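You operate a simulated robot arm through the tools that you are given. There is no shell and no other tool.

Carry out the task below with a simulated two-armed robot. There is one attempt and no reset: what you move stays moved.

JOB
Hold the red lever base on the top of the plywood board steady with one hand and flip the white lever the other way with the other.

It is judged by the outcome, as a careful person would: the job done as asked, and still so three seconds after it is handed in. It fails if anything else is knocked over, pushed out of place, dropped, spilled or broken.

ROBOT AND FRAMES
Two 7-joint arms with two-finger parallel grippers on one trunk, on a base that moves. Base frame: it is fixed to the floor where the robot stands at the start and does not move with it; the origin is under the middle of the robot, x ahead of it, y to its left, z up; the surface under the hand at the start is at about z = 480. Readings come in mm, degrees, newtons and seconds.
The left shoulder is at the start at [50, 177, 954], the right one opposite. With the tool pointing down near the work surface each hand reaches from about 100 to 660 mm from the robot's upright axis, wherever it stands, measured 20 degrees to its own side. Places, roughly: white lever [600, 0, 600]. Payload 3.43 kg a hand.
The TCP of each hand is the grasp point between the finger pads, 34 mm short of the fingertips. In the tool frame z runs along the fingers and y along their closing line. Largest opening 128 mm; finger width 24, thickness 12; the body of the gripper, 48 by 130 mm, starts 96 mm behind the TCP.
Orientation is that of the tool frame in the base frame, as a unit quaternion [x, y, z, w]. With the fingers straight down and closing along the base's y, the tool's x points along the base's -x, its y along +y and its z along -z.

CONTROLS
- The arms move only by the tool send_rows. It takes "left_increments", "right_increments" or both (then of equal length, played together; a hand with none holds still); each is text: rows parted by semicolons, each of 7 numbers parted by spaces: the shift along the base's x, y, z in units of 100 mm (1.0 is 100 mm), then the turn, a rotation vector about the base's x, y, z in units of 60 degrees (1.0 is 60 degrees), then the finger opening in mm, from 0 to 128. In form: dx dy dz wx wy wz jaw; .... A call has 1 to 20 rows; each row is the pose to reach, as a shift and turn from the pose commanded when the call began. A call with a number of a shift or a turn outside -1 to 1 is refused whole. Each row takes 0.2 s and may step no farther than 50 mm and 8.6 degrees from the row before; otherwise, or with a gripper value out of range, the whole call is refused. Where a pose cannot be reached the arm comes as near as it can. A force on the tool above 40 N (or 10 N above the force at the start of the call, whichever is more), or a blocked arm, ends the call early, and 0.2 s more pass. Each finger travels about 108 mm/s and halts on what it meets, pressing with about 32 N; the grip force reading is that of the motor and also rises with nothing between the fingers. The clock runs only during rows and for 0.2 s after the last one: add rows that repeat a pose to give the fingers time. It gives the time, the measured TCP pose, the force on the tool (base axes), the opening and the grip force at its end, in the units of the frame above (readings bear some noise), with the torque about the TCP (base axes, N m) and any sound that the robot's microphone picked up.
- Cameras (640 x 400 px; columns grow to the right, rows downward): "scene" is now at [156.2, -4.6, 1123.8]; the picture's right is [-0.01, -1.00, 0.00], its down [-0.64, 0.00, -0.77] and it looks along [0.77, -0.00, -0.64] (base axes); focal length 285 px, centre (320, 200). "left" rides on the left gripper at [76, 11, -160] in its tool frame; the picture's right is [-0.15, 0.99, 0.00], its down [-0.88, -0.13, -0.46] and it looks along [-0.45, -0.07, 0.89] (tool axes); focal length 234 px, centre (320, 200). "right" rides on the right gripper at [76, -11, -160] in its tool frame; the picture's right is [0.15, 0.99, 0.00], its down [-0.88, 0.13, -0.46] and it looks along [-0.45, 0.07, 0.89] (tool axes); focal length 234 px, centre (320, 200). There is no depth. A picture from a camera that has moved, and an enlarged one, comes with that camera's place and axes in the base frame and with its lens. The place of the scene camera against the robot may be out by one fixed shift of up to 18 mm in any direction.
- grab_frame(camera): a new picture of that camera. No time passes.
- slide_trunk(by): slides the trunk up (or, below 0, down) by that many mm; the arms and the scene camera ride with it, the base frame stays. It gives what a move gives, with no picture.
- roll_base(legs): drives the robot by 1 to 6 legs, each [ahead, turn to the left] in mm and degrees, along the robot's own axes; the way and the turn of a leg run together, so that a leg with both is an arc; at most 1500 mm and 180 degrees a leg. The arms and the cameras ride along, it lands a little off, and it stops where it bumps. It gives what a move gives.
- turn_head(pan, tilt): turns the head with the scene camera to pan (to the left, within 80 degrees either way) and tilt (down, from -29 to 69), counted from straight ahead of the robot. It gives what a move gives.
- close_up(camera, box): a new picture of the part [left, top, right, bottom] of that camera's present view, enlarged. No time passes.
- finish_job(): hands the job in; it is judged then, once.

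Nothing tells you exact positions but the pictures and the camera data. Unless the task says otherwise, let go and move clear before handing in.

The tools are called after "Emit:" as name(argument=value, ...) on one line, values as JSON. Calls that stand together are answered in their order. send_rows: Moves the arms, as the interface text tells. Its arguments: {"type":"object","properties":{"left_increments":{"type":"string"},"right_increments":{"type":"string"}},"required":[]} The other tools are called the same way: slide_trunk (by) moves the trunk up or down; roll_base (legs) drives the base; turn_head (pan, tilt) turns the head that bears the scene camera; grab_frame (camera) takes a picture; close_up (camera, box) takes an enlarged picture of a part of a camera's view; finish_job () hands the job in.

At the start:

```text
t: 0.0
left_eef_pos: [541.2, 283.5, 916.0]
left_tool_rot: [-0.001, 1.0, 0.0, 0.0]
left_wrist_force: [0.8, 0.6, -0.1]
left_moment: [-0.01, -0.01, 0.01]
left_grip_width: 127.8
left_grasp_force: 0.1
right_eef_pos: [556.1, -252.5, 875.3]
right_tool_rot: [0.0, 1.0, -0.001, 0.0]
right_wrist_force: [0.2, 0.2, 0.2]
right_moment: [0.01, 0.0, -0.02]
right_grip_width: 127.9
right_grasp_force: 0.1
trunk travel left (down, up): [-125.0, 276.0]
robot x, y, heading: [1.3, 0.1, 0.0]
head pan, tilt (commanded): [-0.3, 40.0]
```

scene: 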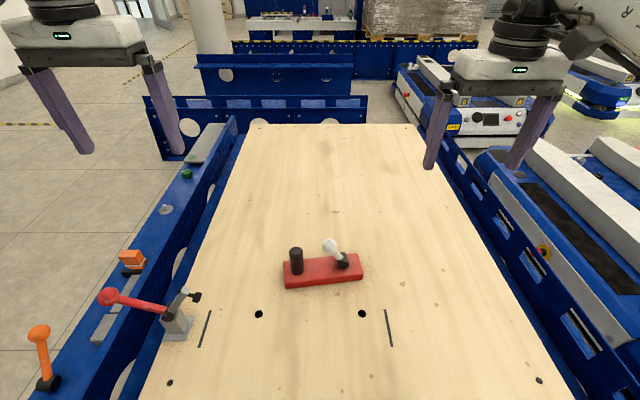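
right: 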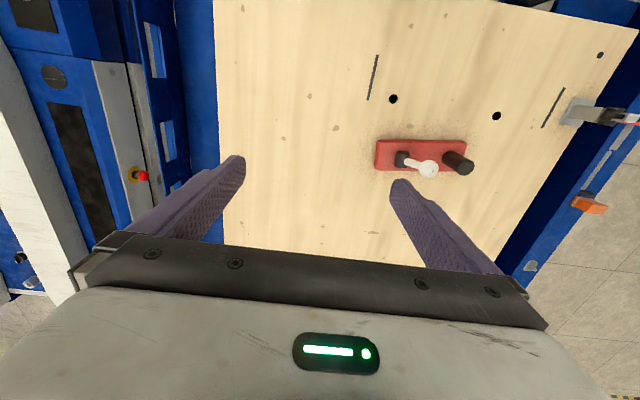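
left: 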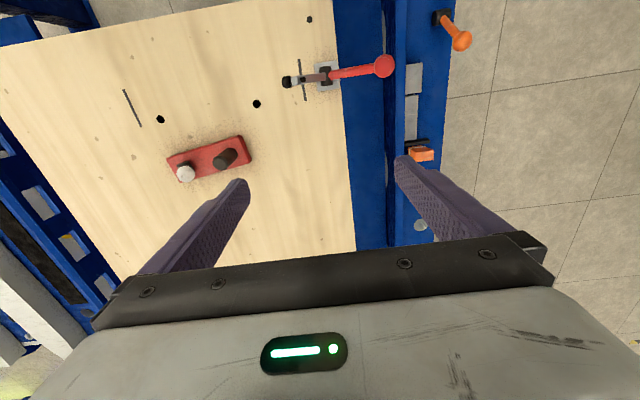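

I see a red base on the plywood with a black post at its left end and a white-knobbed lever leaning from a black pivot at the right end. I'll take enlarged views to work out the geometry before moving.

Emit:
close_up(camera="scene", box=[260, 220, 388, 300])

Emit:
close_up(camera="right", box=[350, 110, 510, 210])

Emit:
close_up(camera="left", box=[140, 110, 300, 210])

```text
5.00 times, centred on (324, 260) of scene
camera zoom: at [156.2, -4.6, 1123.8], right [-0.01, -1.0, 0.0], down [-0.64, 0.0, -0.77], along [0.77, 0.0, -0.64], focal length 1424 px, centre (300, -100)
```

zoom: 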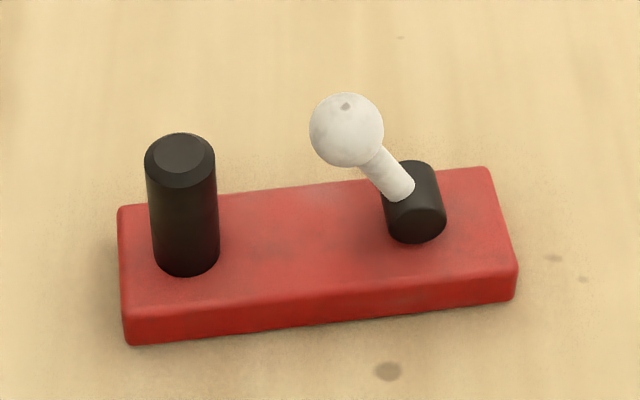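

```text
4.00 times, centred on (430, 160) of right
camera zoom: at [479.6, -263.6, 1035.2], right [-0.15, 0.99, 0.0], down [0.88, 0.13, 0.46], along [0.45, 0.07, -0.89], focal length 937 px, centre (-120, 360)
```

zoom: 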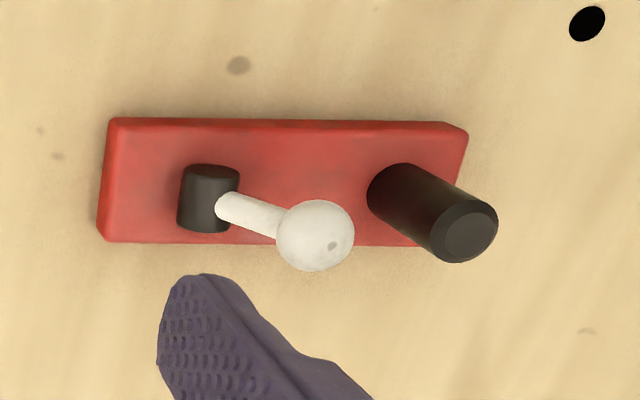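

```text
4.00 times, centred on (220, 160) of left
camera zoom: at [464.3, 295.0, 1074.9], right [0.15, 0.99, 0.0], down [0.88, -0.13, 0.46], along [0.45, -0.07, -0.89], focal length 937 px, centre (720, 360)
```

zoom: 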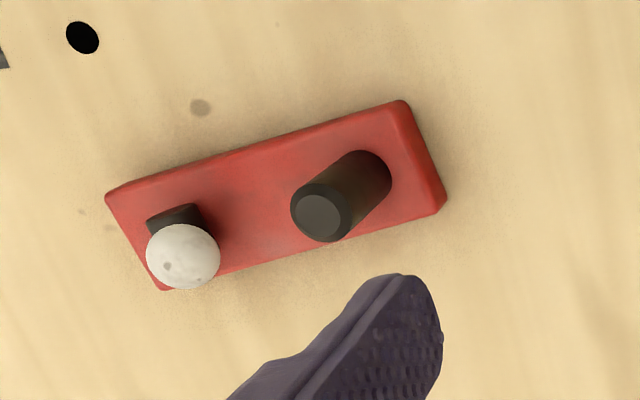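

The triangulation from both wrist cameras puts the post top at about [591, 55, 584] and the ball at about [602, -25, 589]. The pivot comes out near [608, -58, 525], and the base is yawed about 7°, so the lever swings along its length. I'll turn the left hand so its fingers close along x and its body leans to the left, staying high for now, to grip the post.

Emit:
send_rows(left_increments="0.06 -0.1 -0.06 0 0 -0.125 127; 0.12 -0.2 -0.12 0 0 -0.25 127; 0.18 -0.3 -0.18 0 0 -0.375 127; 0.24 -0.4 -0.24 0 0 -0.5 127; 0.3 -0.5 -0.3 0 0 -0.625 127; 0.36 -0.6 -0.36 0 0 -0.75 127; 0.42 -0.7 -0.42 0 0 -0.875 127; 0.5 -0.8 -0.5 0 0 -1 127")

```text
t: 1.8
left_eef_pos: [471.3, 164.5, 864.3]
left_tool_rot: [0.449, 0.893, 0.001, 0.002]
left_wrist_force: [-0.3, 0.2, 0.6]
left_moment: [0.05, 0.01, -0.03]
left_grip_width: 127.1
left_grasp_force: 0.2
left hand out of reach, approached as far as the arm can: row 4, 5, 6, 7, 8
right_eef_pos: [554.8, -253.1, 875.4]
right_tool_rot: [0.0, 1.0, 0.0, 0.0]
right_wrist_force: [-0.5, -0.9, -0.9]
right_moment: [0.0, 0.0, -0.01]
right_grip_width: 128.2
right_grasp_force: 0.0
trunk travel left (down, up): [-125.0, 276.0]
robot x, y, heading: [3.2, -3.4, -0.0]
head pan, tilt (commanded): [-0.3, 40.0]
```

The left arm ran out of reach at that height, so the robot stands a bit far from the work. I'll look down at the table edge in front of the robot to see whether it can come closer.

Emit:
turn_head(pan=0, tilt=69)

Emit:
grab_frame(camera="scene")

Emit:
grab_frame(camera="left")

```text
t: 2.7
left_eef_pos: [471.2, 163.7, 864.5]
left_tool_rot: [0.448, 0.894, 0.003, 0.002]
left_wrist_force: [0.3, 0.7, 0.8]
left_moment: [-0.02, -0.02, 0.01]
left_grip_width: 127.1
left_grasp_force: 0.1
right_eef_pos: [555.4, -252.8, 876.4]
right_tool_rot: [0.0, 1.0, 0.0, 0.0]
right_wrist_force: [0.4, 0.5, 0.4]
right_moment: [0.0, 0.02, -0.03]
right_grip_width: 128.0
right_grasp_force: 0.0
trunk travel left (down, up): [-125.0, 276.0]
robot x, y, heading: [1.4, -0.2, -0.1]
head pan, tilt (commanded): [0.0, 68.8]
```

```text
taken
camera scene: at [127.2, -4.2, 1087.8], right [0.0, -1.0, 0.0], down [-0.93, 0.0, -0.36], along [0.36, 0.0, -0.93], focal length 285 px, centre (320, 200)
```

scene: 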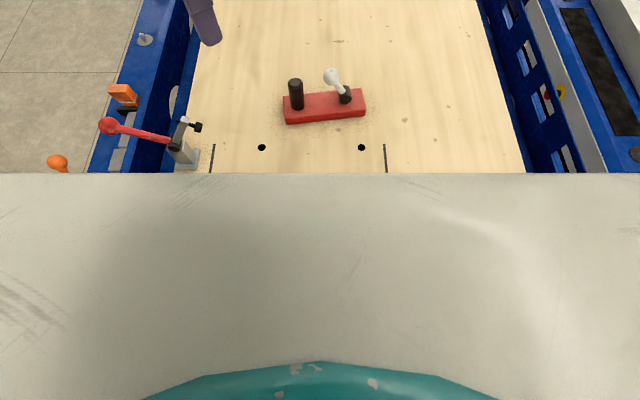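

```text
taken
camera left: at [434.4, 231.8, 1024.8], right [0.88, 0.47, 0.0], down [0.42, -0.78, 0.46], along [0.22, -0.4, -0.89], focal length 234 px, centre (320, 200)
```

left: 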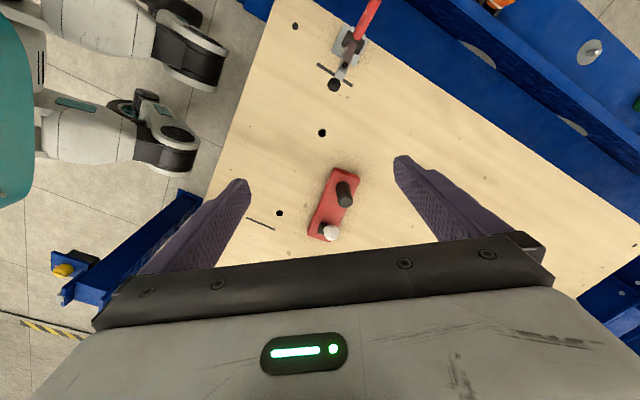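

The board's near edge is at about x = 300 and the robot's front is well behind that, with its hands high and clear. I'll roll forward 90 mm so both arms work comfortably.

Emit:
roll_base(legs=[[90, 0]])

Emit:
turn_head(pan=0, tilt=45)

Emit:
grab_frame(camera="scene")

```text
t: 3.6
left_eef_pos: [493.4, 164.1, 865.3]
left_tool_rot: [0.448, 0.894, 0.002, 0.001]
left_wrist_force: [0.4, 0.0, -0.8]
left_moment: [0.0, -0.01, -0.01]
left_grip_width: 127.1
left_grasp_force: 0.1
right_eef_pos: [576.8, -252.4, 874.5]
right_tool_rot: [0.0, 1.0, 0.0, -0.001]
right_wrist_force: [0.2, -0.1, 0.3]
right_moment: [0.03, 0.03, 0.0]
right_grip_width: 128.0
right_grasp_force: 0.1
trunk travel left (down, up): [-125.0, 276.0]
robot x, y, heading: [21.3, 1.0, 0.1]
head pan, tilt (commanded): [0.0, 68.8]
stopped in leg 1: the robot was blocked; the commanded pose is now the measured one
```

```text
t: 4.5
left_eef_pos: [494.6, 163.6, 863.8]
left_tool_rot: [0.449, 0.894, 0.001, 0.0]
left_wrist_force: [-0.5, 0.5, -0.8]
left_moment: [0.02, 0.0, 0.0]
left_grip_width: 127.3
left_grasp_force: 0.1
right_eef_pos: [577.3, -252.5, 873.4]
right_tool_rot: [0.0, 1.0, 0.0, -0.001]
right_wrist_force: [0.4, 0.5, 0.8]
right_moment: [-0.01, 0.01, 0.03]
right_grip_width: 127.9
right_grasp_force: 0.1
trunk travel left (down, up): [-125.0, 276.0]
robot x, y, heading: [22.0, -1.6, -0.1]
head pan, tilt (commanded): [0.0, 45.0]
```

```text
taken
camera scene: at [174.7, -4.2, 1116.5], right [0.0, -1.0, 0.0], down [-0.71, 0.0, -0.71], along [0.71, 0.0, -0.71], focal length 285 px, centre (320, 200)
```

scene: 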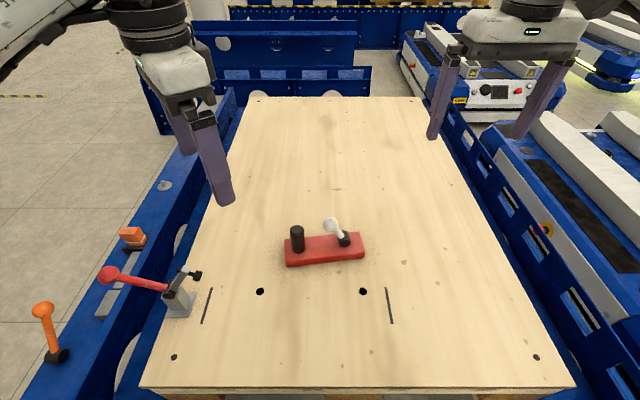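

The robot bumped after about 20 mm and now stands at x≈21, and nothing on the board looks disturbed. My reach estimate says that's enough, so I'll finish turning and tilting the left hand while lowering it toward the post.

Emit:
send_rows(left_increments="0.08 -0.04 -0.12 -0.06 -0.02 -0.074 120; 0.16 -0.08 -0.25 -0.12 -0.04 -0.149 110; 0.25 -0.13 -0.37 -0.18 -0.06 -0.223 100; 0.33 -0.17 -0.5 -0.241 -0.08 -0.297 100; 0.41 -0.21 -0.62 -0.301 -0.1 -0.372 100; 0.5 -0.25 -0.75 -0.361 -0.12 -0.446 100; 0.58 -0.3 -0.87 -0.422 -0.14 -0.521 100; 0.66 -0.34 -1.0 -0.482 -0.16 -0.595 100; 0.66 -0.34 -1.0 -0.482 -0.16 -0.595 100")

Emit:
grab_frame(camera="left")

Emit:
grab_frame(camera="scene")

Emit:
grab_frame(camera="right")

```text
t: 6.5
left_eef_pos: [404.5, 38.1, 665.1]
left_tool_rot: [0.662, 0.701, -0.148, 0.22]
left_wrist_force: [0.7, 0.0, 0.1]
left_moment: [-0.11, 0.02, -0.06]
left_grip_width: 100.3
left_grasp_force: 0.0
left hand out of reach, approached as far as the arm can: row 1, 2, 3, 4, 5, 6, 7, 8, 9
right_eef_pos: [577.3, -249.3, 873.8]
right_tool_rot: [-0.001, 1.0, -0.002, -0.003]
right_wrist_force: [0.2, 0.9, -0.5]
right_moment: [-0.14, 0.05, 0.02]
right_grip_width: 128.0
right_grasp_force: 0.1
trunk travel left (down, up): [-125.0, 276.0]
robot x, y, heading: [19.0, -3.6, 0.1]
head pan, tilt (commanded): [0.0, 45.0]
```

```text
taken
camera left: at [395.6, 183.2, 765.6], right [0.99, -0.05, 0.16], down [-0.16, -0.54, 0.82], along [0.05, -0.84, -0.54], focal length 234 px, centre (320, 200)
```

left: 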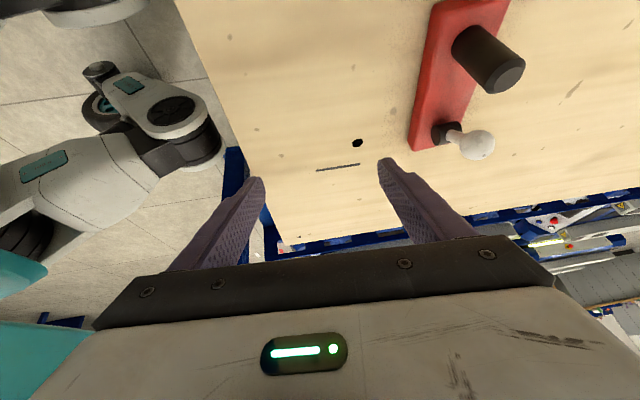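

```text
taken
camera scene: at [176.0, -1.4, 1116.2], right [0.0, -1.0, 0.0], down [-0.71, 0.0, -0.71], along [0.71, 0.0, -0.71], focal length 285 px, centre (320, 200)
```

scene: 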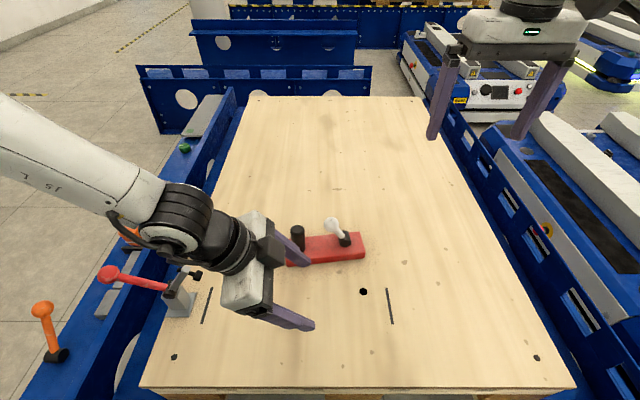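

```text
taken
camera right: at [503.5, -259.8, 1034.1], right [-0.15, 0.99, 0.0], down [0.88, 0.13, 0.45], along [0.45, 0.06, -0.89], focal length 234 px, centre (320, 200)
```

right: 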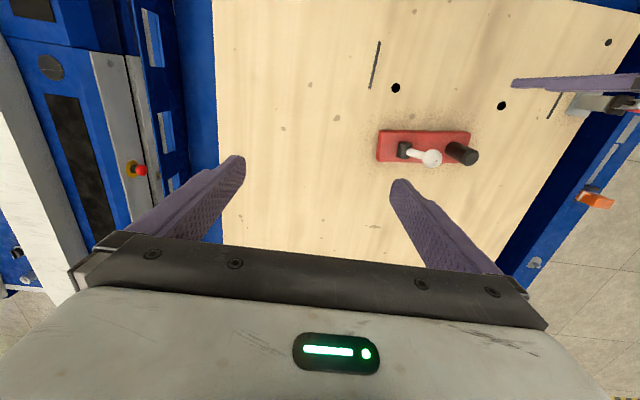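

The left wrist runs into a joint limit in that turned orientation and the hand was pulled back, though it is still well above everything. I'll drop that plan, raise the left hand and turn it back. Then I'll grip the post with the fingers closing along y and the hand leaning back toward the robot.

Emit:
send_rows(left_increments="0 0.08 0.15 0.028 0.028 0.104 100; 0 0.15 0.3 0.056 0.056 0.209 100; 0 0.22 0.4 0.084 0.084 0.313 100; 0 0.3 0.5 0.112 0.112 0.418 100; 0 0.4 0.6 0.14 0.14 0.522 100; 0 0.5 0.6 0.168 0.168 0.627 100; 0 0.5 0.6 0.196 0.196 0.731 100; 0 0.5 0.6 0.196 0.196 0.731 100")

Emit:
grab_frame(camera="scene")

```text
t: 8.3
left_eef_pos: [401.7, 89.5, 727.2]
left_tool_rot: [0.352, 0.928, -0.047, 0.116]
left_wrist_force: [0.0, -0.1, 0.3]
left_moment: [0.0, 0.0, 0.01]
left_grip_width: 100.4
left_grasp_force: 0.2
right_eef_pos: [576.3, -251.8, 874.1]
right_tool_rot: [0.0, 1.0, 0.0, -0.001]
right_wrist_force: [0.3, 0.1, 0.3]
right_moment: [-0.01, 0.01, 0.03]
right_grip_width: 128.2
right_grasp_force: 0.1
trunk travel left (down, up): [-125.0, 276.0]
robot x, y, heading: [19.6, 0.9, -0.1]
head pan, tilt (commanded): [0.0, 45.0]
```

```text
taken
camera scene: at [174.8, -4.2, 1116.6], right [0.0, -1.0, 0.0], down [-0.71, 0.0, -0.71], along [0.71, 0.0, -0.71], focal length 285 px, centre (320, 200)
```

scene: 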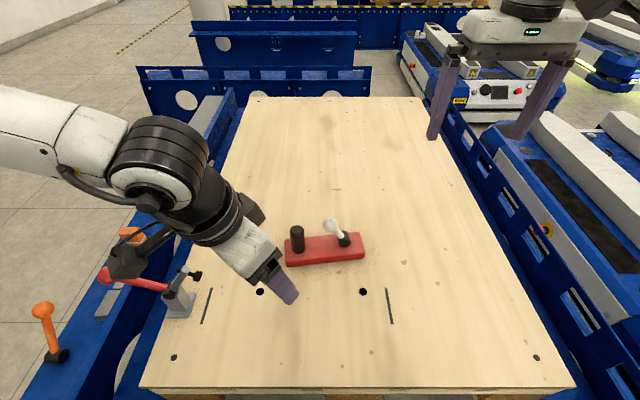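

Commanded poses follow the measured pose after a limit, so I can plan from here. I'll turn the left hand back to closing along y, leaning about 30° back toward the robot, and bring it near the post but higher.

Emit:
send_rows(left_increments="0.14 -0.03 0.0 -0.0128 -0.0358 0.0985 90; 0.28 -0.06 0.0 -0.0255 -0.0716 0.1969 90; 0.42 -0.09 0.0 -0.0383 -0.1074 0.2954 90; 0.56 -0.12 0.0 -0.0511 -0.1433 0.3938 90; 0.7 -0.15 -0.05 -0.0639 -0.1791 0.4923 90; 0.84 -0.18 -0.1 -0.0766 -0.2149 0.5907 90; 0.98 -0.2 -0.2 -0.0894 -0.2507 0.6892 90; 0.98 -0.2 -0.2 -0.0894 -0.2507 0.6892 90")

Emit:
grab_frame(camera="left")

Emit:
grab_frame(camera="scene")

```text
t: 10.1
left_eef_pos: [502.5, 68.6, 709.7]
left_tool_rot: [0.0, 0.966, 0.0, 0.26]
left_wrist_force: [0.2, 0.2, 0.1]
left_moment: [0.0, 0.03, -0.02]
left_grip_width: 90.2
left_grasp_force: 0.1
right_eef_pos: [577.7, -252.8, 873.6]
right_tool_rot: [0.0, 1.0, 0.0, -0.001]
right_wrist_force: [0.6, 1.0, -0.8]
right_moment: [0.01, -0.01, -0.04]
right_grip_width: 128.0
right_grasp_force: 0.0
trunk travel left (down, up): [-125.0, 276.0]
robot x, y, heading: [19.8, -3.2, 0.0]
head pan, tilt (commanded): [0.0, 45.0]
```

```text
taken
camera left: at [356.6, 79.7, 809.4], right [0.13, 0.99, 0.07], down [0.53, -0.13, 0.84], along [0.84, -0.07, -0.54], focal length 234 px, centre (320, 200)
```

left: 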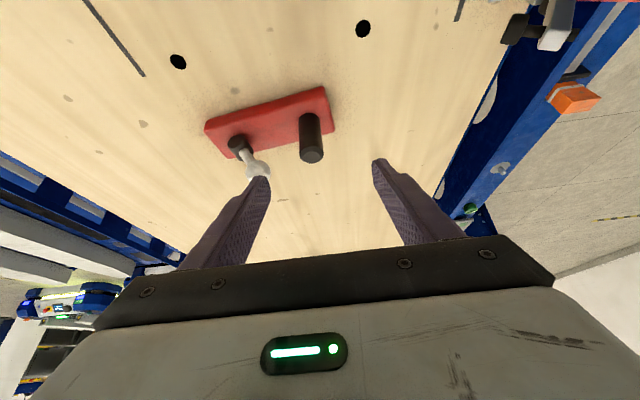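

```text
taken
camera scene: at [174.8, -4.2, 1116.6], right [0.0, -1.0, 0.0], down [-0.71, 0.0, -0.71], along [0.71, 0.0, -0.71], focal length 285 px, centre (320, 200)
```

scene: 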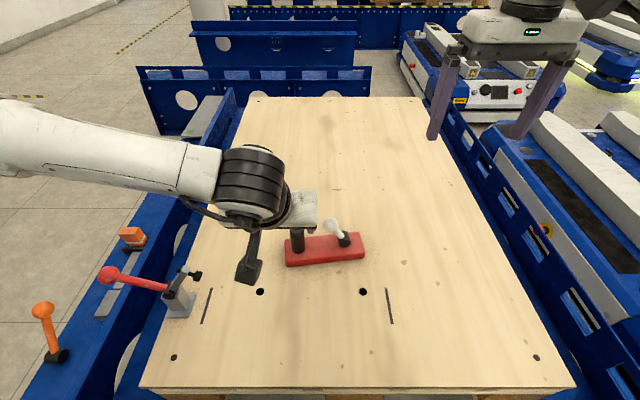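

The left hand is now in the leaning pose without trouble. I'll enlarge its view to refine the post and ball positions.

Emit:
close_up(camera="left", box=[190, 75, 350, 175])

Emit:
close_up(camera="right", box=[350, 100, 510, 200])

Emit:
close_up(camera="scene", box=[260, 200, 388, 280])

```text
4.00 times, centred on (270, 125) of left
camera zoom: at [356.6, 79.7, 809.4], right [0.13, 0.99, 0.07], down [0.53, -0.13, 0.84], along [0.84, -0.07, -0.54], focal length 937 px, centre (520, 500)
```

zoom: 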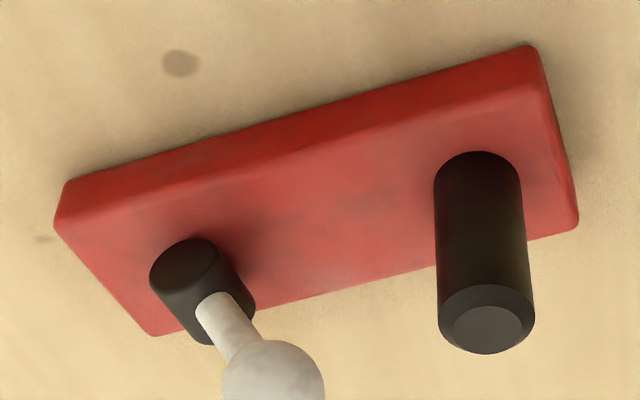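

```text
4.00 times, centred on (430, 150) of right
camera zoom: at [502.3, -263.2, 1034.1], right [-0.15, 0.99, 0.0], down [0.88, 0.13, 0.45], along [0.45, 0.07, -0.89], focal length 937 px, centre (-120, 400)
```

zoom: 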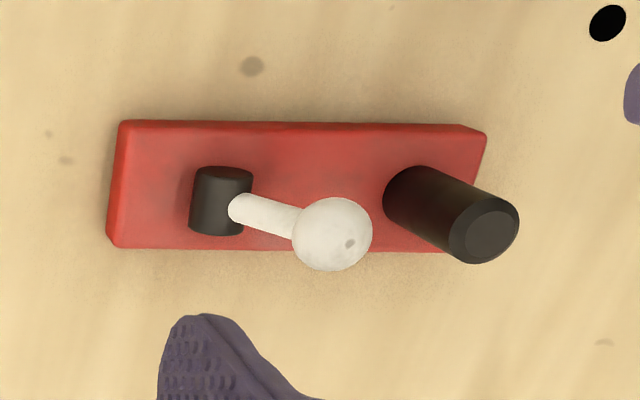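

```text
5.00 times, centred on (324, 240) of scene
camera zoom: at [174.8, -4.2, 1116.6], right [0.0, -1.0, 0.0], down [-0.71, 0.0, -0.71], along [0.71, 0.0, -0.71], focal length 1424 px, centre (300, 0)
```

zoom: 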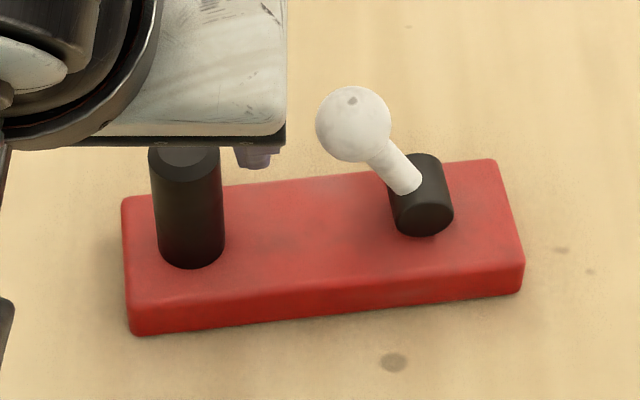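

The refined post position is about [592, 55.5], top at 584, and the base hasn't moved. I'll bring the left hand to a pre-grasp 80 mm back along its tool axis, with the jaw at 60 mm.

Emit:
send_rows(left_increments="0.08 -0.02 -0.14 0 0 0 80; 0.16 -0.04 -0.28 0 0 0 60; 0.25 -0.07 -0.42 0 0 0 60; 0.33 -0.09 -0.57 0 0 0 60; 0.41 -0.11 -0.71 0 0 0 60; 0.495 -0.131 -0.857 0 0 0 60; 0.495 -0.131 -0.857 0 0 0 60")

Emit:
grab_frame(camera="left")

Emit:
grab_frame(camera="scene")

Emit:
close_up(camera="right", box=[350, 70, 510, 170])

```text
t: 11.7
left_eef_pos: [550.4, 55.7, 623.5]
left_tool_rot: [0.0, 0.966, 0.0, 0.259]
left_wrist_force: [0.7, -0.1, -0.4]
left_moment: [-0.02, 0.0, -0.02]
left_grip_width: 60.1
left_grasp_force: 0.0
right_eef_pos: [577.4, -251.6, 874.4]
right_tool_rot: [0.0, 1.0, 0.0, -0.001]
right_wrist_force: [0.0, -0.1, 0.0]
right_moment: [-0.01, -0.02, -0.02]
right_grip_width: 128.1
right_grasp_force: 0.1
trunk travel left (down, up): [-125.0, 276.0]
robot x, y, heading: [20.8, -0.2, -0.2]
head pan, tilt (commanded): [0.0, 45.0]
```

```text
taken
camera left: at [404.9, 67.6, 723.2], right [0.13, 0.99, 0.07], down [0.53, -0.13, 0.84], along [0.84, -0.07, -0.54], focal length 234 px, centre (320, 200)
```

left: 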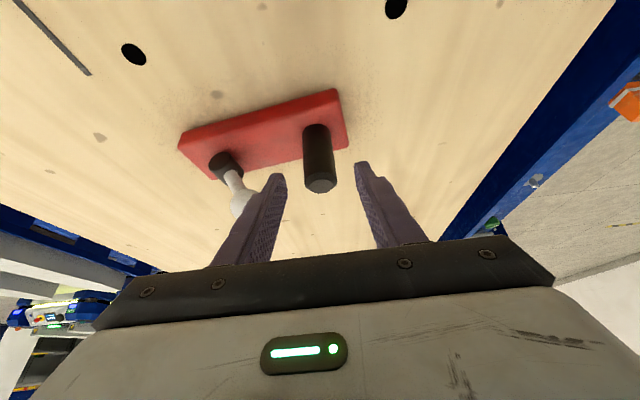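

```text
taken
camera scene: at [174.8, -4.2, 1116.6], right [0.0, -1.0, 0.0], down [-0.71, 0.0, -0.71], along [0.71, 0.0, -0.71], focal length 285 px, centre (320, 200)
```

scene: 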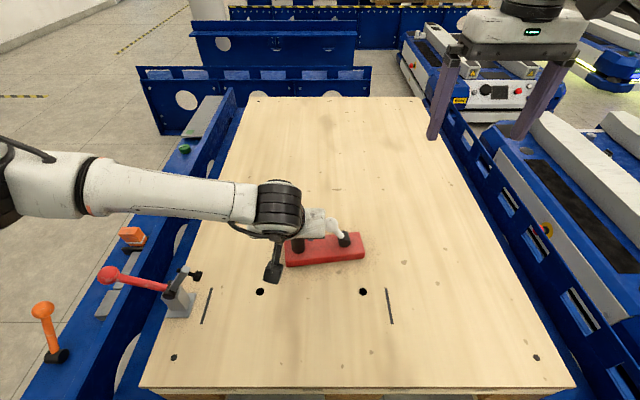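

```text
4.00 times, centred on (430, 120) of right
camera zoom: at [502.3, -263.2, 1034.1], right [-0.15, 0.99, 0.0], down [0.88, 0.13, 0.45], along [0.45, 0.07, -0.89], focal length 937 px, centre (-120, 520)
```

zoom: 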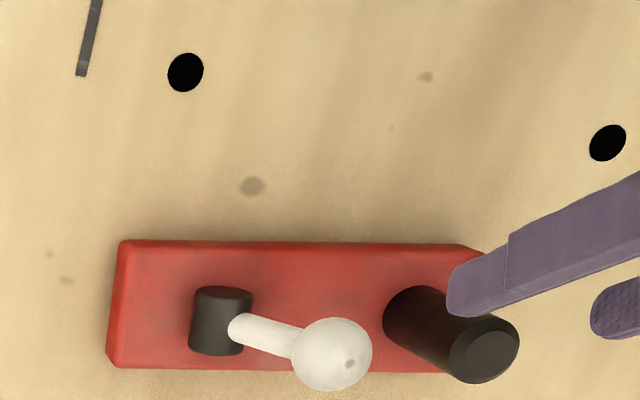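

Alignment looks centred. A closer look will confirm the post's place relative to the fingers before sliding in.

Emit:
close_up(camera="left", box=[240, 100, 400, 200])

```text
4.00 times, centred on (320, 150) of left
camera zoom: at [404.9, 67.6, 723.2], right [0.13, 0.99, 0.07], down [0.53, -0.13, 0.84], along [0.84, -0.07, -0.54], focal length 937 px, centre (320, 400)
```

zoom: 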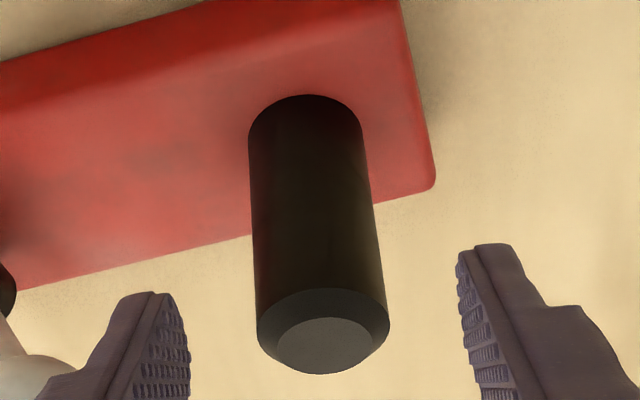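

The post sits at about [592.5, 55] with a diameter of about 33 mm, centred between the fingers. I'll slide in along the tool axis without closing yet.

Emit:
send_rows(left_increments="0.07 0 -0.115 0 0 0 60; 0.14 0 -0.23 0 0 0 60; 0.21 0 -0.345 0 0 0 60; 0.28 -0.003 -0.46 0 0 0 60; 0.35 -0.005 -0.575 0 0 0 60; 0.415 -0.005 -0.69 0 0 0 60; 0.415 -0.005 -0.69 0 0 0 60")

Emit:
close_up(camera="left", box=[200, 100, 440, 250])

Emit:
close_up(camera="right", box=[350, 70, 510, 170])

```text
t: 13.3
left_eef_pos: [589.3, 55.4, 552.7]
left_tool_rot: [0.001, 0.966, 0.0, 0.26]
left_wrist_force: [0.1, 0.4, 0.3]
left_moment: [-0.01, 0.0, 0.01]
left_grip_width: 60.0
left_grasp_force: 0.1
right_eef_pos: [577.9, -251.9, 873.9]
right_tool_rot: [0.0, 1.0, 0.0, -0.001]
right_wrist_force: [-0.1, 0.5, -0.8]
right_moment: [0.0, 0.01, 0.01]
right_grip_width: 128.2
right_grasp_force: 0.1
trunk travel left (down, up): [-125.0, 276.0]
robot x, y, heading: [21.7, -1.2, 0.1]
head pan, tilt (commanded): [0.0, 45.0]
```

```text
2.67 times, centred on (320, 175) of left
camera zoom: at [445.5, 66.7, 652.4], right [0.13, 0.99, 0.07], down [0.53, -0.13, 0.84], along [0.84, -0.07, -0.54], focal length 624 px, centre (320, 267)
```

zoom: 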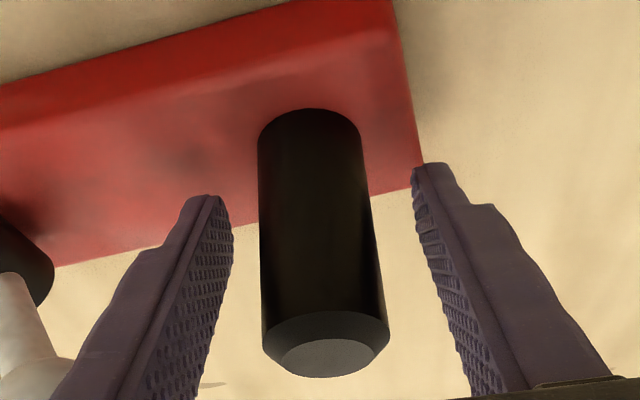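

```text
4.00 times, centred on (430, 120) of right
camera zoom: at [502.3, -263.2, 1034.1], right [-0.15, 0.99, 0.0], down [0.88, 0.13, 0.45], along [0.45, 0.07, -0.89], focal length 937 px, centre (-120, 520)
```

zoom: 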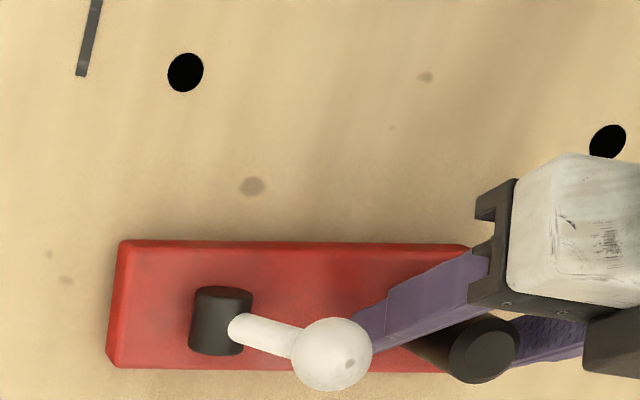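

The geometry matches my prediction to within about 1 mm, with the post centred between the fingers. I'll close the left hand gradually on the post.

Emit:
send_rows(left_increments="0 0 0 0 0 0 50; 0 0 0 0 0 0 44; 0 0 0 0 0 0 40; 0 0 0 0 0 0 37; 0 0 0 0 0 0 35; 0 0 0 0 0 0 33; 0 0 0 0 0 0 31; 0 0 0 0 0 0 28; 0 0 0 0 0 0 24; 0 0 0 0 0 0 20; 0 0 0 0 0 0 20")

Emit:
close_up(camera="left", box=[200, 100, 440, 250])

Emit:
close_up(camera="right", box=[350, 70, 510, 170])

```text
t: 15.7
left_eef_pos: [590.5, 55.3, 553.3]
left_tool_rot: [0.001, 0.966, 0.0, 0.26]
left_wrist_force: [-1.6, 1.4, 1.5]
left_moment: [-0.59, -0.15, -0.28]
left_grip_width: 32.8
left_grasp_force: 32.2
right_eef_pos: [577.2, -252.8, 873.9]
right_tool_rot: [0.0, 1.0, 0.0, -0.001]
right_wrist_force: [-0.4, 0.6, -0.2]
right_moment: [0.04, -0.01, -0.02]
right_grip_width: 127.8
right_grasp_force: 0.0
trunk travel left (down, up): [-125.0, 276.0]
robot x, y, heading: [22.6, 3.0, -0.1]
head pan, tilt (commanded): [0.0, 45.0]
```

```text
2.67 times, centred on (320, 175) of left
camera zoom: at [445.3, 66.8, 652.5], right [0.13, 0.99, 0.07], down [0.53, -0.13, 0.84], along [0.84, -0.07, -0.54], focal length 624 px, centre (320, 267)
```

zoom: 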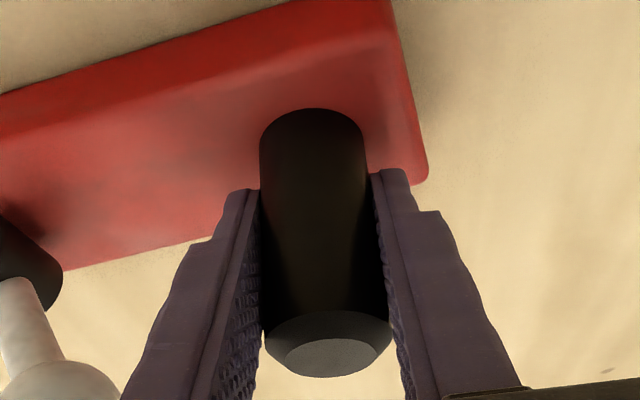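

```text
4.00 times, centred on (430, 120) of right
camera zoom: at [502.3, -263.2, 1034.2], right [-0.15, 0.99, 0.0], down [0.88, 0.13, 0.45], along [0.45, 0.07, -0.89], focal length 937 px, centre (-120, 520)
```

zoom: 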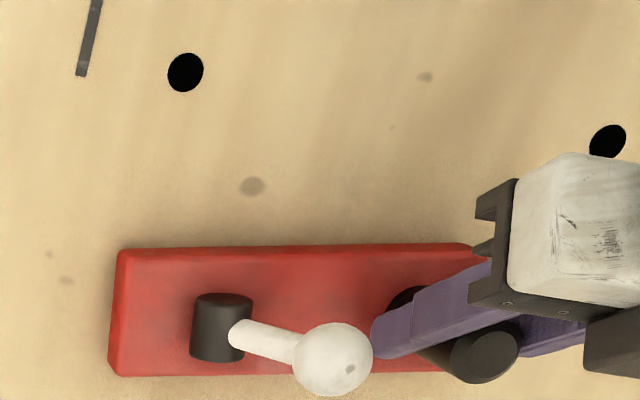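

The left hand now holds the post with a firm grip (32.8 mm, 32 N), and the base only turned by about a degree as it closed. Next I'll bring the right hand over the ball, high up, yawed about 9° to line up with the lever's swing.

Emit:
send_rows(right_increments="0.03 0.17 -0.1 0 0 0.025 120; 0.06 0.34 -0.2 0 0 0.05 110; 0.09 0.5 -0.3 0 0 0.075 100; 0.12 0.67 -0.45 0 0 0.1 90; 0.15 0.84 -0.6 0 0 0.125 80; 0.18 1.0 -0.75 0 0 0.147 76; 0.18 1.0 -0.75 0 0 0.147 76")

Emit:
grab_frame(camera="right")

Emit:
grab_frame(camera="scene")

```text
t: 17.3
left_eef_pos: [590.2, 55.2, 552.6]
left_tool_rot: [0.0, 0.966, 0.0, 0.26]
left_wrist_force: [-0.3, 0.2, 0.3]
left_moment: [-0.06, 0.0, -0.13]
left_grip_width: 32.8
left_grasp_force: 32.2
right_eef_pos: [595.8, -153.1, 798.3]
right_tool_rot: [-0.077, 0.997, 0.0, -0.001]
right_wrist_force: [0.2, 0.6, -0.1]
right_moment: [0.01, -0.02, -0.03]
right_grip_width: 75.9
right_grasp_force: 0.0
trunk travel left (down, up): [-125.0, 276.0]
robot x, y, heading: [26.7, 0.3, 0.2]
head pan, tilt (commanded): [0.0, 45.0]
```

```text
taken
camera right: at [523.5, -176.2, 958.8], right [-0.3, 0.95, 0.0], down [0.85, 0.26, 0.45], along [0.43, 0.13, -0.89], focal length 234 px, centre (320, 200)
```

right: 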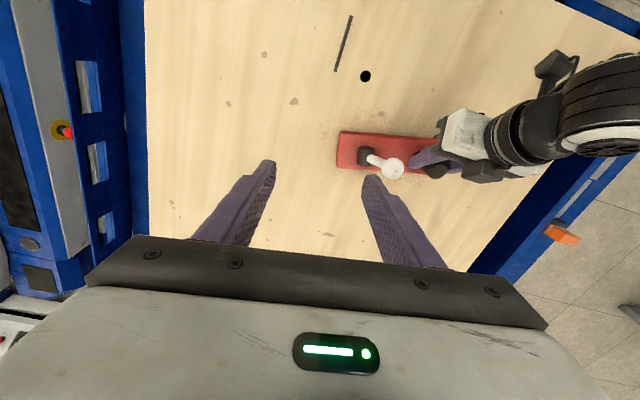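

```text
taken
camera scene: at [174.8, -4.1, 1116.6], right [0.0, -1.0, 0.0], down [-0.71, 0.0, -0.71], along [0.71, 0.0, -0.71], focal length 285 px, centre (320, 200)
```

scene: 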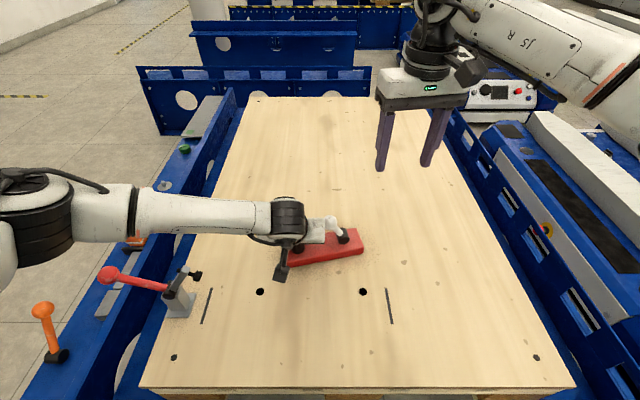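

The right arm reaches well. I'll check closely whether the base has shifted since the grip.

Emit:
close_up(camera="scene", box=[260, 200, 388, 280])

Emit:
close_up(camera="right", box=[300, 100, 460, 200])

Emit:
close_up(camera="left", box=[200, 100, 440, 250])

```text
5.00 times, centred on (324, 240) of scene
camera zoom: at [174.8, -4.1, 1116.6], right [0.0, -1.0, 0.0], down [-0.71, 0.0, -0.71], along [0.71, 0.0, -0.71], focal length 1424 px, centre (300, 0)
```

zoom: 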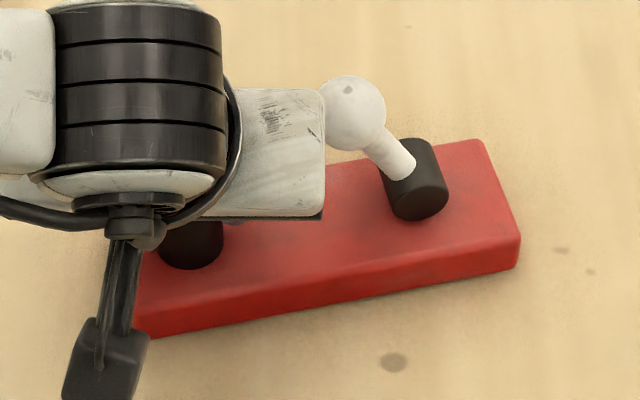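

```text
4.00 times, centred on (380, 150) of right
camera zoom: at [523.5, -176.2, 958.8], right [-0.3, 0.95, 0.0], down [0.85, 0.26, 0.45], along [0.43, 0.13, -0.89], focal length 937 px, centre (80, 400)
```

zoom: 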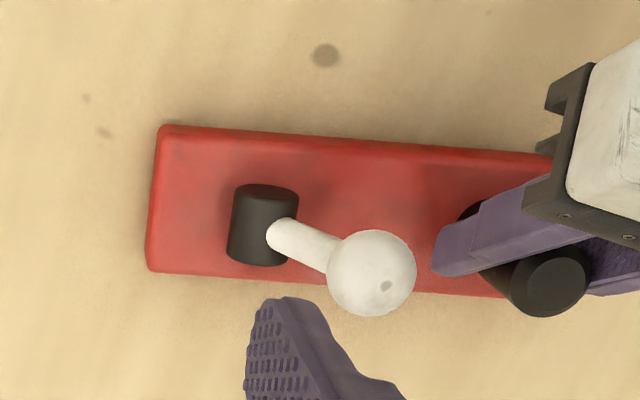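

```text
2.67 times, centred on (320, 175) of left
camera zoom: at [445.4, 66.8, 652.6], right [0.13, 0.99, 0.07], down [0.53, -0.13, 0.84], along [0.84, -0.07, -0.54], focal length 624 px, centre (320, 267)
```

zoom: 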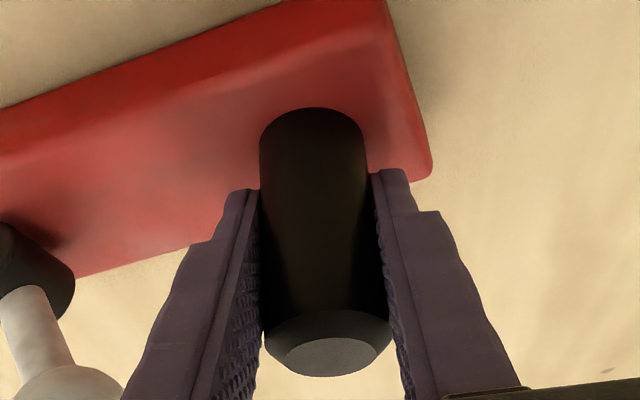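

The base has turned about 5–6° about the post since the grip, with its right end moving away from the robot. Before going on I'll let a second pass with nothing moving, to see whether it is still creeping or has settled.

Emit:
send_rows(left_increments="0 0 0 0 0 0 20; 0 0 0 0 0 0 20; 0 0 0 0 0 0 20; 0 0 0 0 0 0 20")

Emit:
close_up(camera="right", box=[300, 100, 460, 200])

Emit:
close_up(camera="scene", box=[260, 200, 388, 280])

```text
t: 18.3
left_eef_pos: [591.0, 54.6, 553.4]
left_tool_rot: [0.001, 0.966, 0.0, 0.259]
left_wrist_force: [-0.7, 0.6, 0.1]
left_moment: [-0.11, 0.0, -0.18]
left_grip_width: 32.7
left_grasp_force: 32.2
right_eef_pos: [595.7, -153.2, 799.0]
right_tool_rot: [-0.076, 0.997, -0.001, -0.001]
right_wrist_force: [-0.3, -0.6, 0.0]
right_moment: [-0.01, -0.01, -0.02]
right_grip_width: 76.1
right_grasp_force: 0.0
trunk travel left (down, up): [-125.0, 276.0]
robot x, y, heading: [22.9, -1.9, 0.1]
head pan, tilt (commanded): [0.0, 45.0]
```

```text
4.00 times, centred on (380, 150) of right
camera zoom: at [523.4, -176.2, 959.0], right [-0.3, 0.95, 0.0], down [0.85, 0.26, 0.45], along [0.43, 0.13, -0.89], focal length 937 px, centre (80, 400)
```

zoom: 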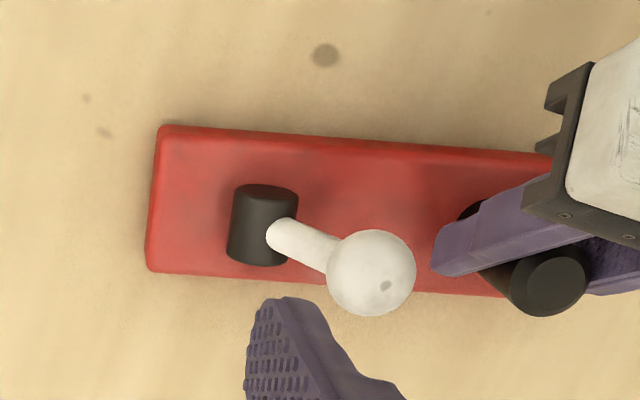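

```text
5.00 times, centred on (324, 240) of scene
camera zoom: at [174.7, -4.1, 1116.6], right [0.0, -1.0, 0.0], down [-0.71, 0.0, -0.71], along [0.71, 0.0, -0.71], focal length 1424 px, centre (300, 0)
```

zoom: 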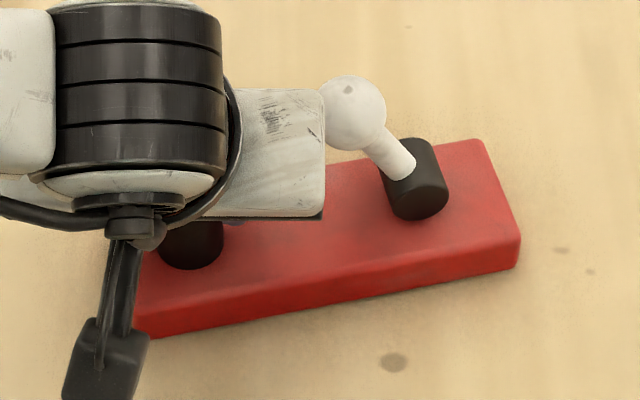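

It has settled: the post's surface seems to have bedded flush against the pads, and it isn't creeping. I'll turn the left hand about 6° clockwise about the vertical, slowly, to bring the held base back to its original heading.

Emit:
send_rows(left_increments="0 0 0 0 0 -0.016 20; 0 0 0 0 0 -0.032 20; 0 0 0 0 0 -0.048 20; 0 0 0 0 0 -0.064 20; 0 0 0 0 0 -0.08 20; 0 0 0 0 0 -0.096 20; 0 0 0 0 0 -0.096 20; 0 0 0 0 0 -0.096 20")

Emit:
close_up(camera="right", box=[300, 100, 460, 200])

Emit:
close_up(camera="scene", box=[260, 200, 388, 280])

```text
t: 20.1
left_eef_pos: [591.5, 55.3, 553.1]
left_tool_rot: [0.05, 0.964, -0.013, 0.259]
left_wrist_force: [0.0, 0.2, 0.3]
left_moment: [0.18, 0.04, 0.0]
left_grip_width: 31.9
left_grasp_force: 31.7
right_eef_pos: [595.5, -153.5, 797.8]
right_tool_rot: [-0.076, 0.997, -0.001, 0.0]
right_wrist_force: [0.3, 0.0, 0.5]
right_moment: [-0.03, 0.01, 0.0]
right_grip_width: 75.8
right_grasp_force: 0.0
trunk travel left (down, up): [-125.0, 276.0]
robot x, y, heading: [23.2, -1.5, -0.2]
head pan, tilt (commanded): [0.0, 45.0]
```

```text
4.00 times, centred on (380, 150) of right
camera zoom: at [523.6, -176.3, 958.8], right [-0.3, 0.96, 0.0], down [0.85, 0.26, 0.45], along [0.43, 0.13, -0.89], focal length 937 px, centre (80, 400)
```

zoom: 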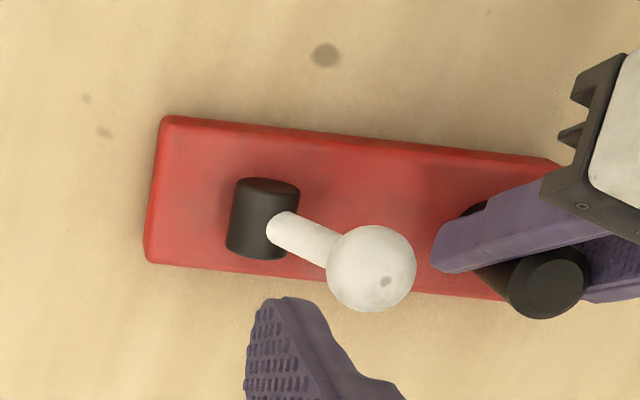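

```text
5.00 times, centred on (324, 240) of scene
camera zoom: at [175.0, -4.2, 1116.5], right [0.0, -1.0, 0.0], down [-0.71, 0.0, -0.71], along [0.71, 0.0, -0.71], focal length 1424 px, centre (300, 0)
```

zoom: 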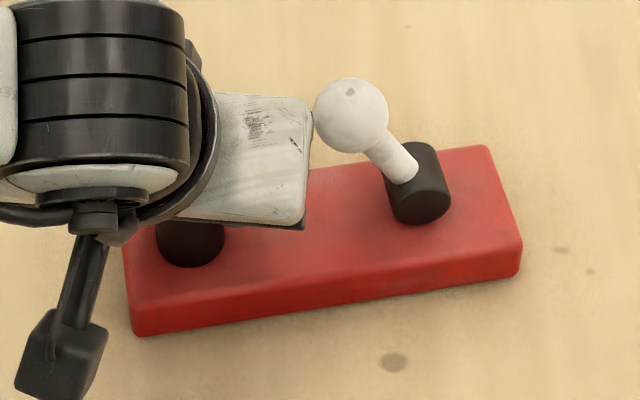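

The base followed only partway. I'll let it settle for another second and look again.

Emit:
send_rows(left_increments="0 0 0 0 0 0 20; 0 0 0 0 0 0 20; 0 0 0 0 0 0 20; 0 0 0 0 0 0 20; 0 0 0 0 0 0 20; 0 0 0 0 0 0 20")

Emit:
close_up(camera="right", box=[300, 100, 460, 200])

Emit:
close_up(camera="left", box=[200, 100, 440, 250])

```text
t: 21.5
left_eef_pos: [590.8, 55.6, 553.2]
left_tool_rot: [0.05, 0.965, -0.013, 0.259]
left_wrist_force: [0.0, -0.3, 0.3]
left_moment: [0.23, 0.06, -0.02]
left_grip_width: 32.1
left_grasp_force: 31.9
right_eef_pos: [596.6, -152.9, 798.6]
right_tool_rot: [-0.077, 0.997, -0.001, -0.001]
right_wrist_force: [0.1, -1.0, 0.5]
right_moment: [0.01, -0.03, -0.04]
right_grip_width: 76.2
right_grasp_force: 0.0
trunk travel left (down, up): [-125.0, 276.0]
robot x, y, heading: [21.5, -1.2, 0.0]
head pan, tilt (commanded): [0.0, 45.0]
```

```text
4.00 times, centred on (380, 150) of right
camera zoom: at [523.6, -176.3, 958.8], right [-0.3, 0.96, 0.0], down [0.85, 0.26, 0.45], along [0.43, 0.13, -0.89], focal length 937 px, centre (80, 400)
```

zoom: 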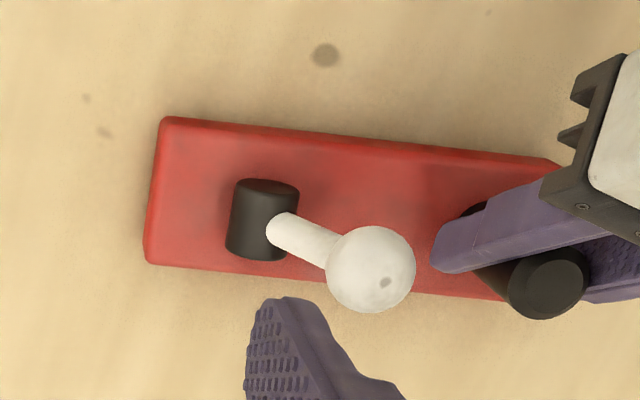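

```text
2.67 times, centred on (320, 175) of left
camera zoom: at [448.0, 81.2, 653.2], right [0.23, 0.97, 0.07], down [0.52, -0.18, 0.84], along [0.82, -0.15, -0.54], focal length 624 px, centre (320, 267)
```

zoom: 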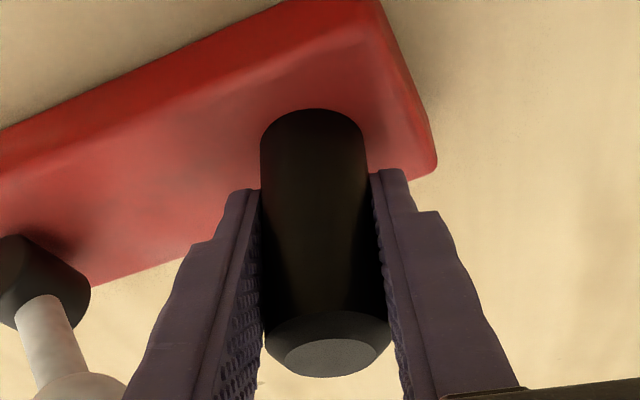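

It's stable now, about 4–5° off its original heading. I'll turn the left hand a bit further to bring the base closer to its original heading before touching the lever.

Emit:
send_rows(left_increments="0 0 0 0 0 -0.016 20; 0 0 0 0 0 -0.032 20; 0 0 0 0 0 -0.048 20; 0 0 0 0 0 -0.064 20; 0 0 0 0 0 -0.08 20; 0 0 0 0 0 -0.08 20; 0 0 0 0 0 -0.08 20")

Emit:
close_up(camera="right", box=[300, 100, 460, 200])

Emit:
close_up(camera="scene", box=[260, 200, 388, 280])

```text
t: 23.1
left_eef_pos: [590.6, 54.4, 553.3]
left_tool_rot: [0.09, 0.962, -0.024, 0.257]
left_wrist_force: [-0.1, 0.0, 0.3]
left_moment: [0.23, 0.03, -0.01]
left_grip_width: 32.1
left_grasp_force: 32.0
right_eef_pos: [595.4, -153.5, 799.7]
right_tool_rot: [-0.076, 0.997, -0.001, -0.001]
right_wrist_force: [-0.1, 0.7, 0.2]
right_moment: [-0.01, 0.01, 0.04]
right_grip_width: 75.9
right_grasp_force: 0.0
trunk travel left (down, up): [-125.0, 276.0]
robot x, y, heading: [21.3, -1.6, -0.1]
head pan, tilt (commanded): [0.0, 45.0]
```

```text
4.00 times, centred on (380, 150) of right
camera zoom: at [523.6, -176.3, 958.8], right [-0.3, 0.96, 0.0], down [0.85, 0.26, 0.45], along [0.43, 0.13, -0.89], focal length 937 px, centre (80, 400)
```

zoom: 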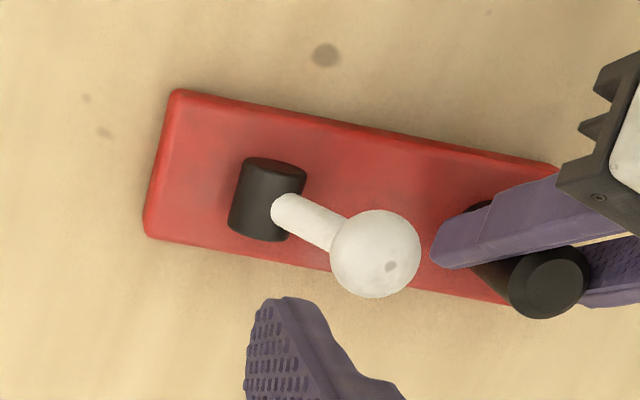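

```text
5.00 times, centred on (324, 240) of scene
camera zoom: at [175.0, -4.2, 1116.5], right [0.0, -1.0, 0.0], down [-0.71, 0.0, -0.71], along [0.71, 0.0, -0.71], focal length 1424 px, centre (300, 0)
```

zoom: 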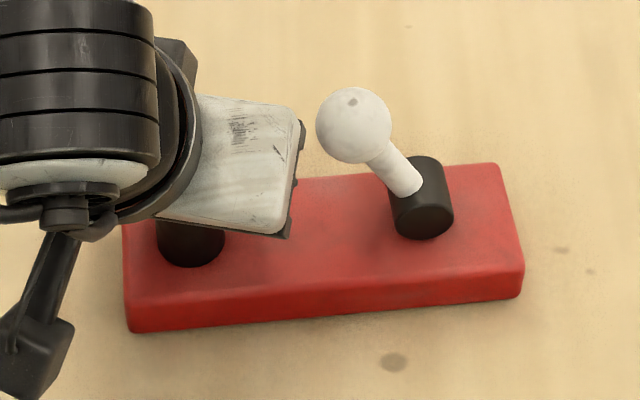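

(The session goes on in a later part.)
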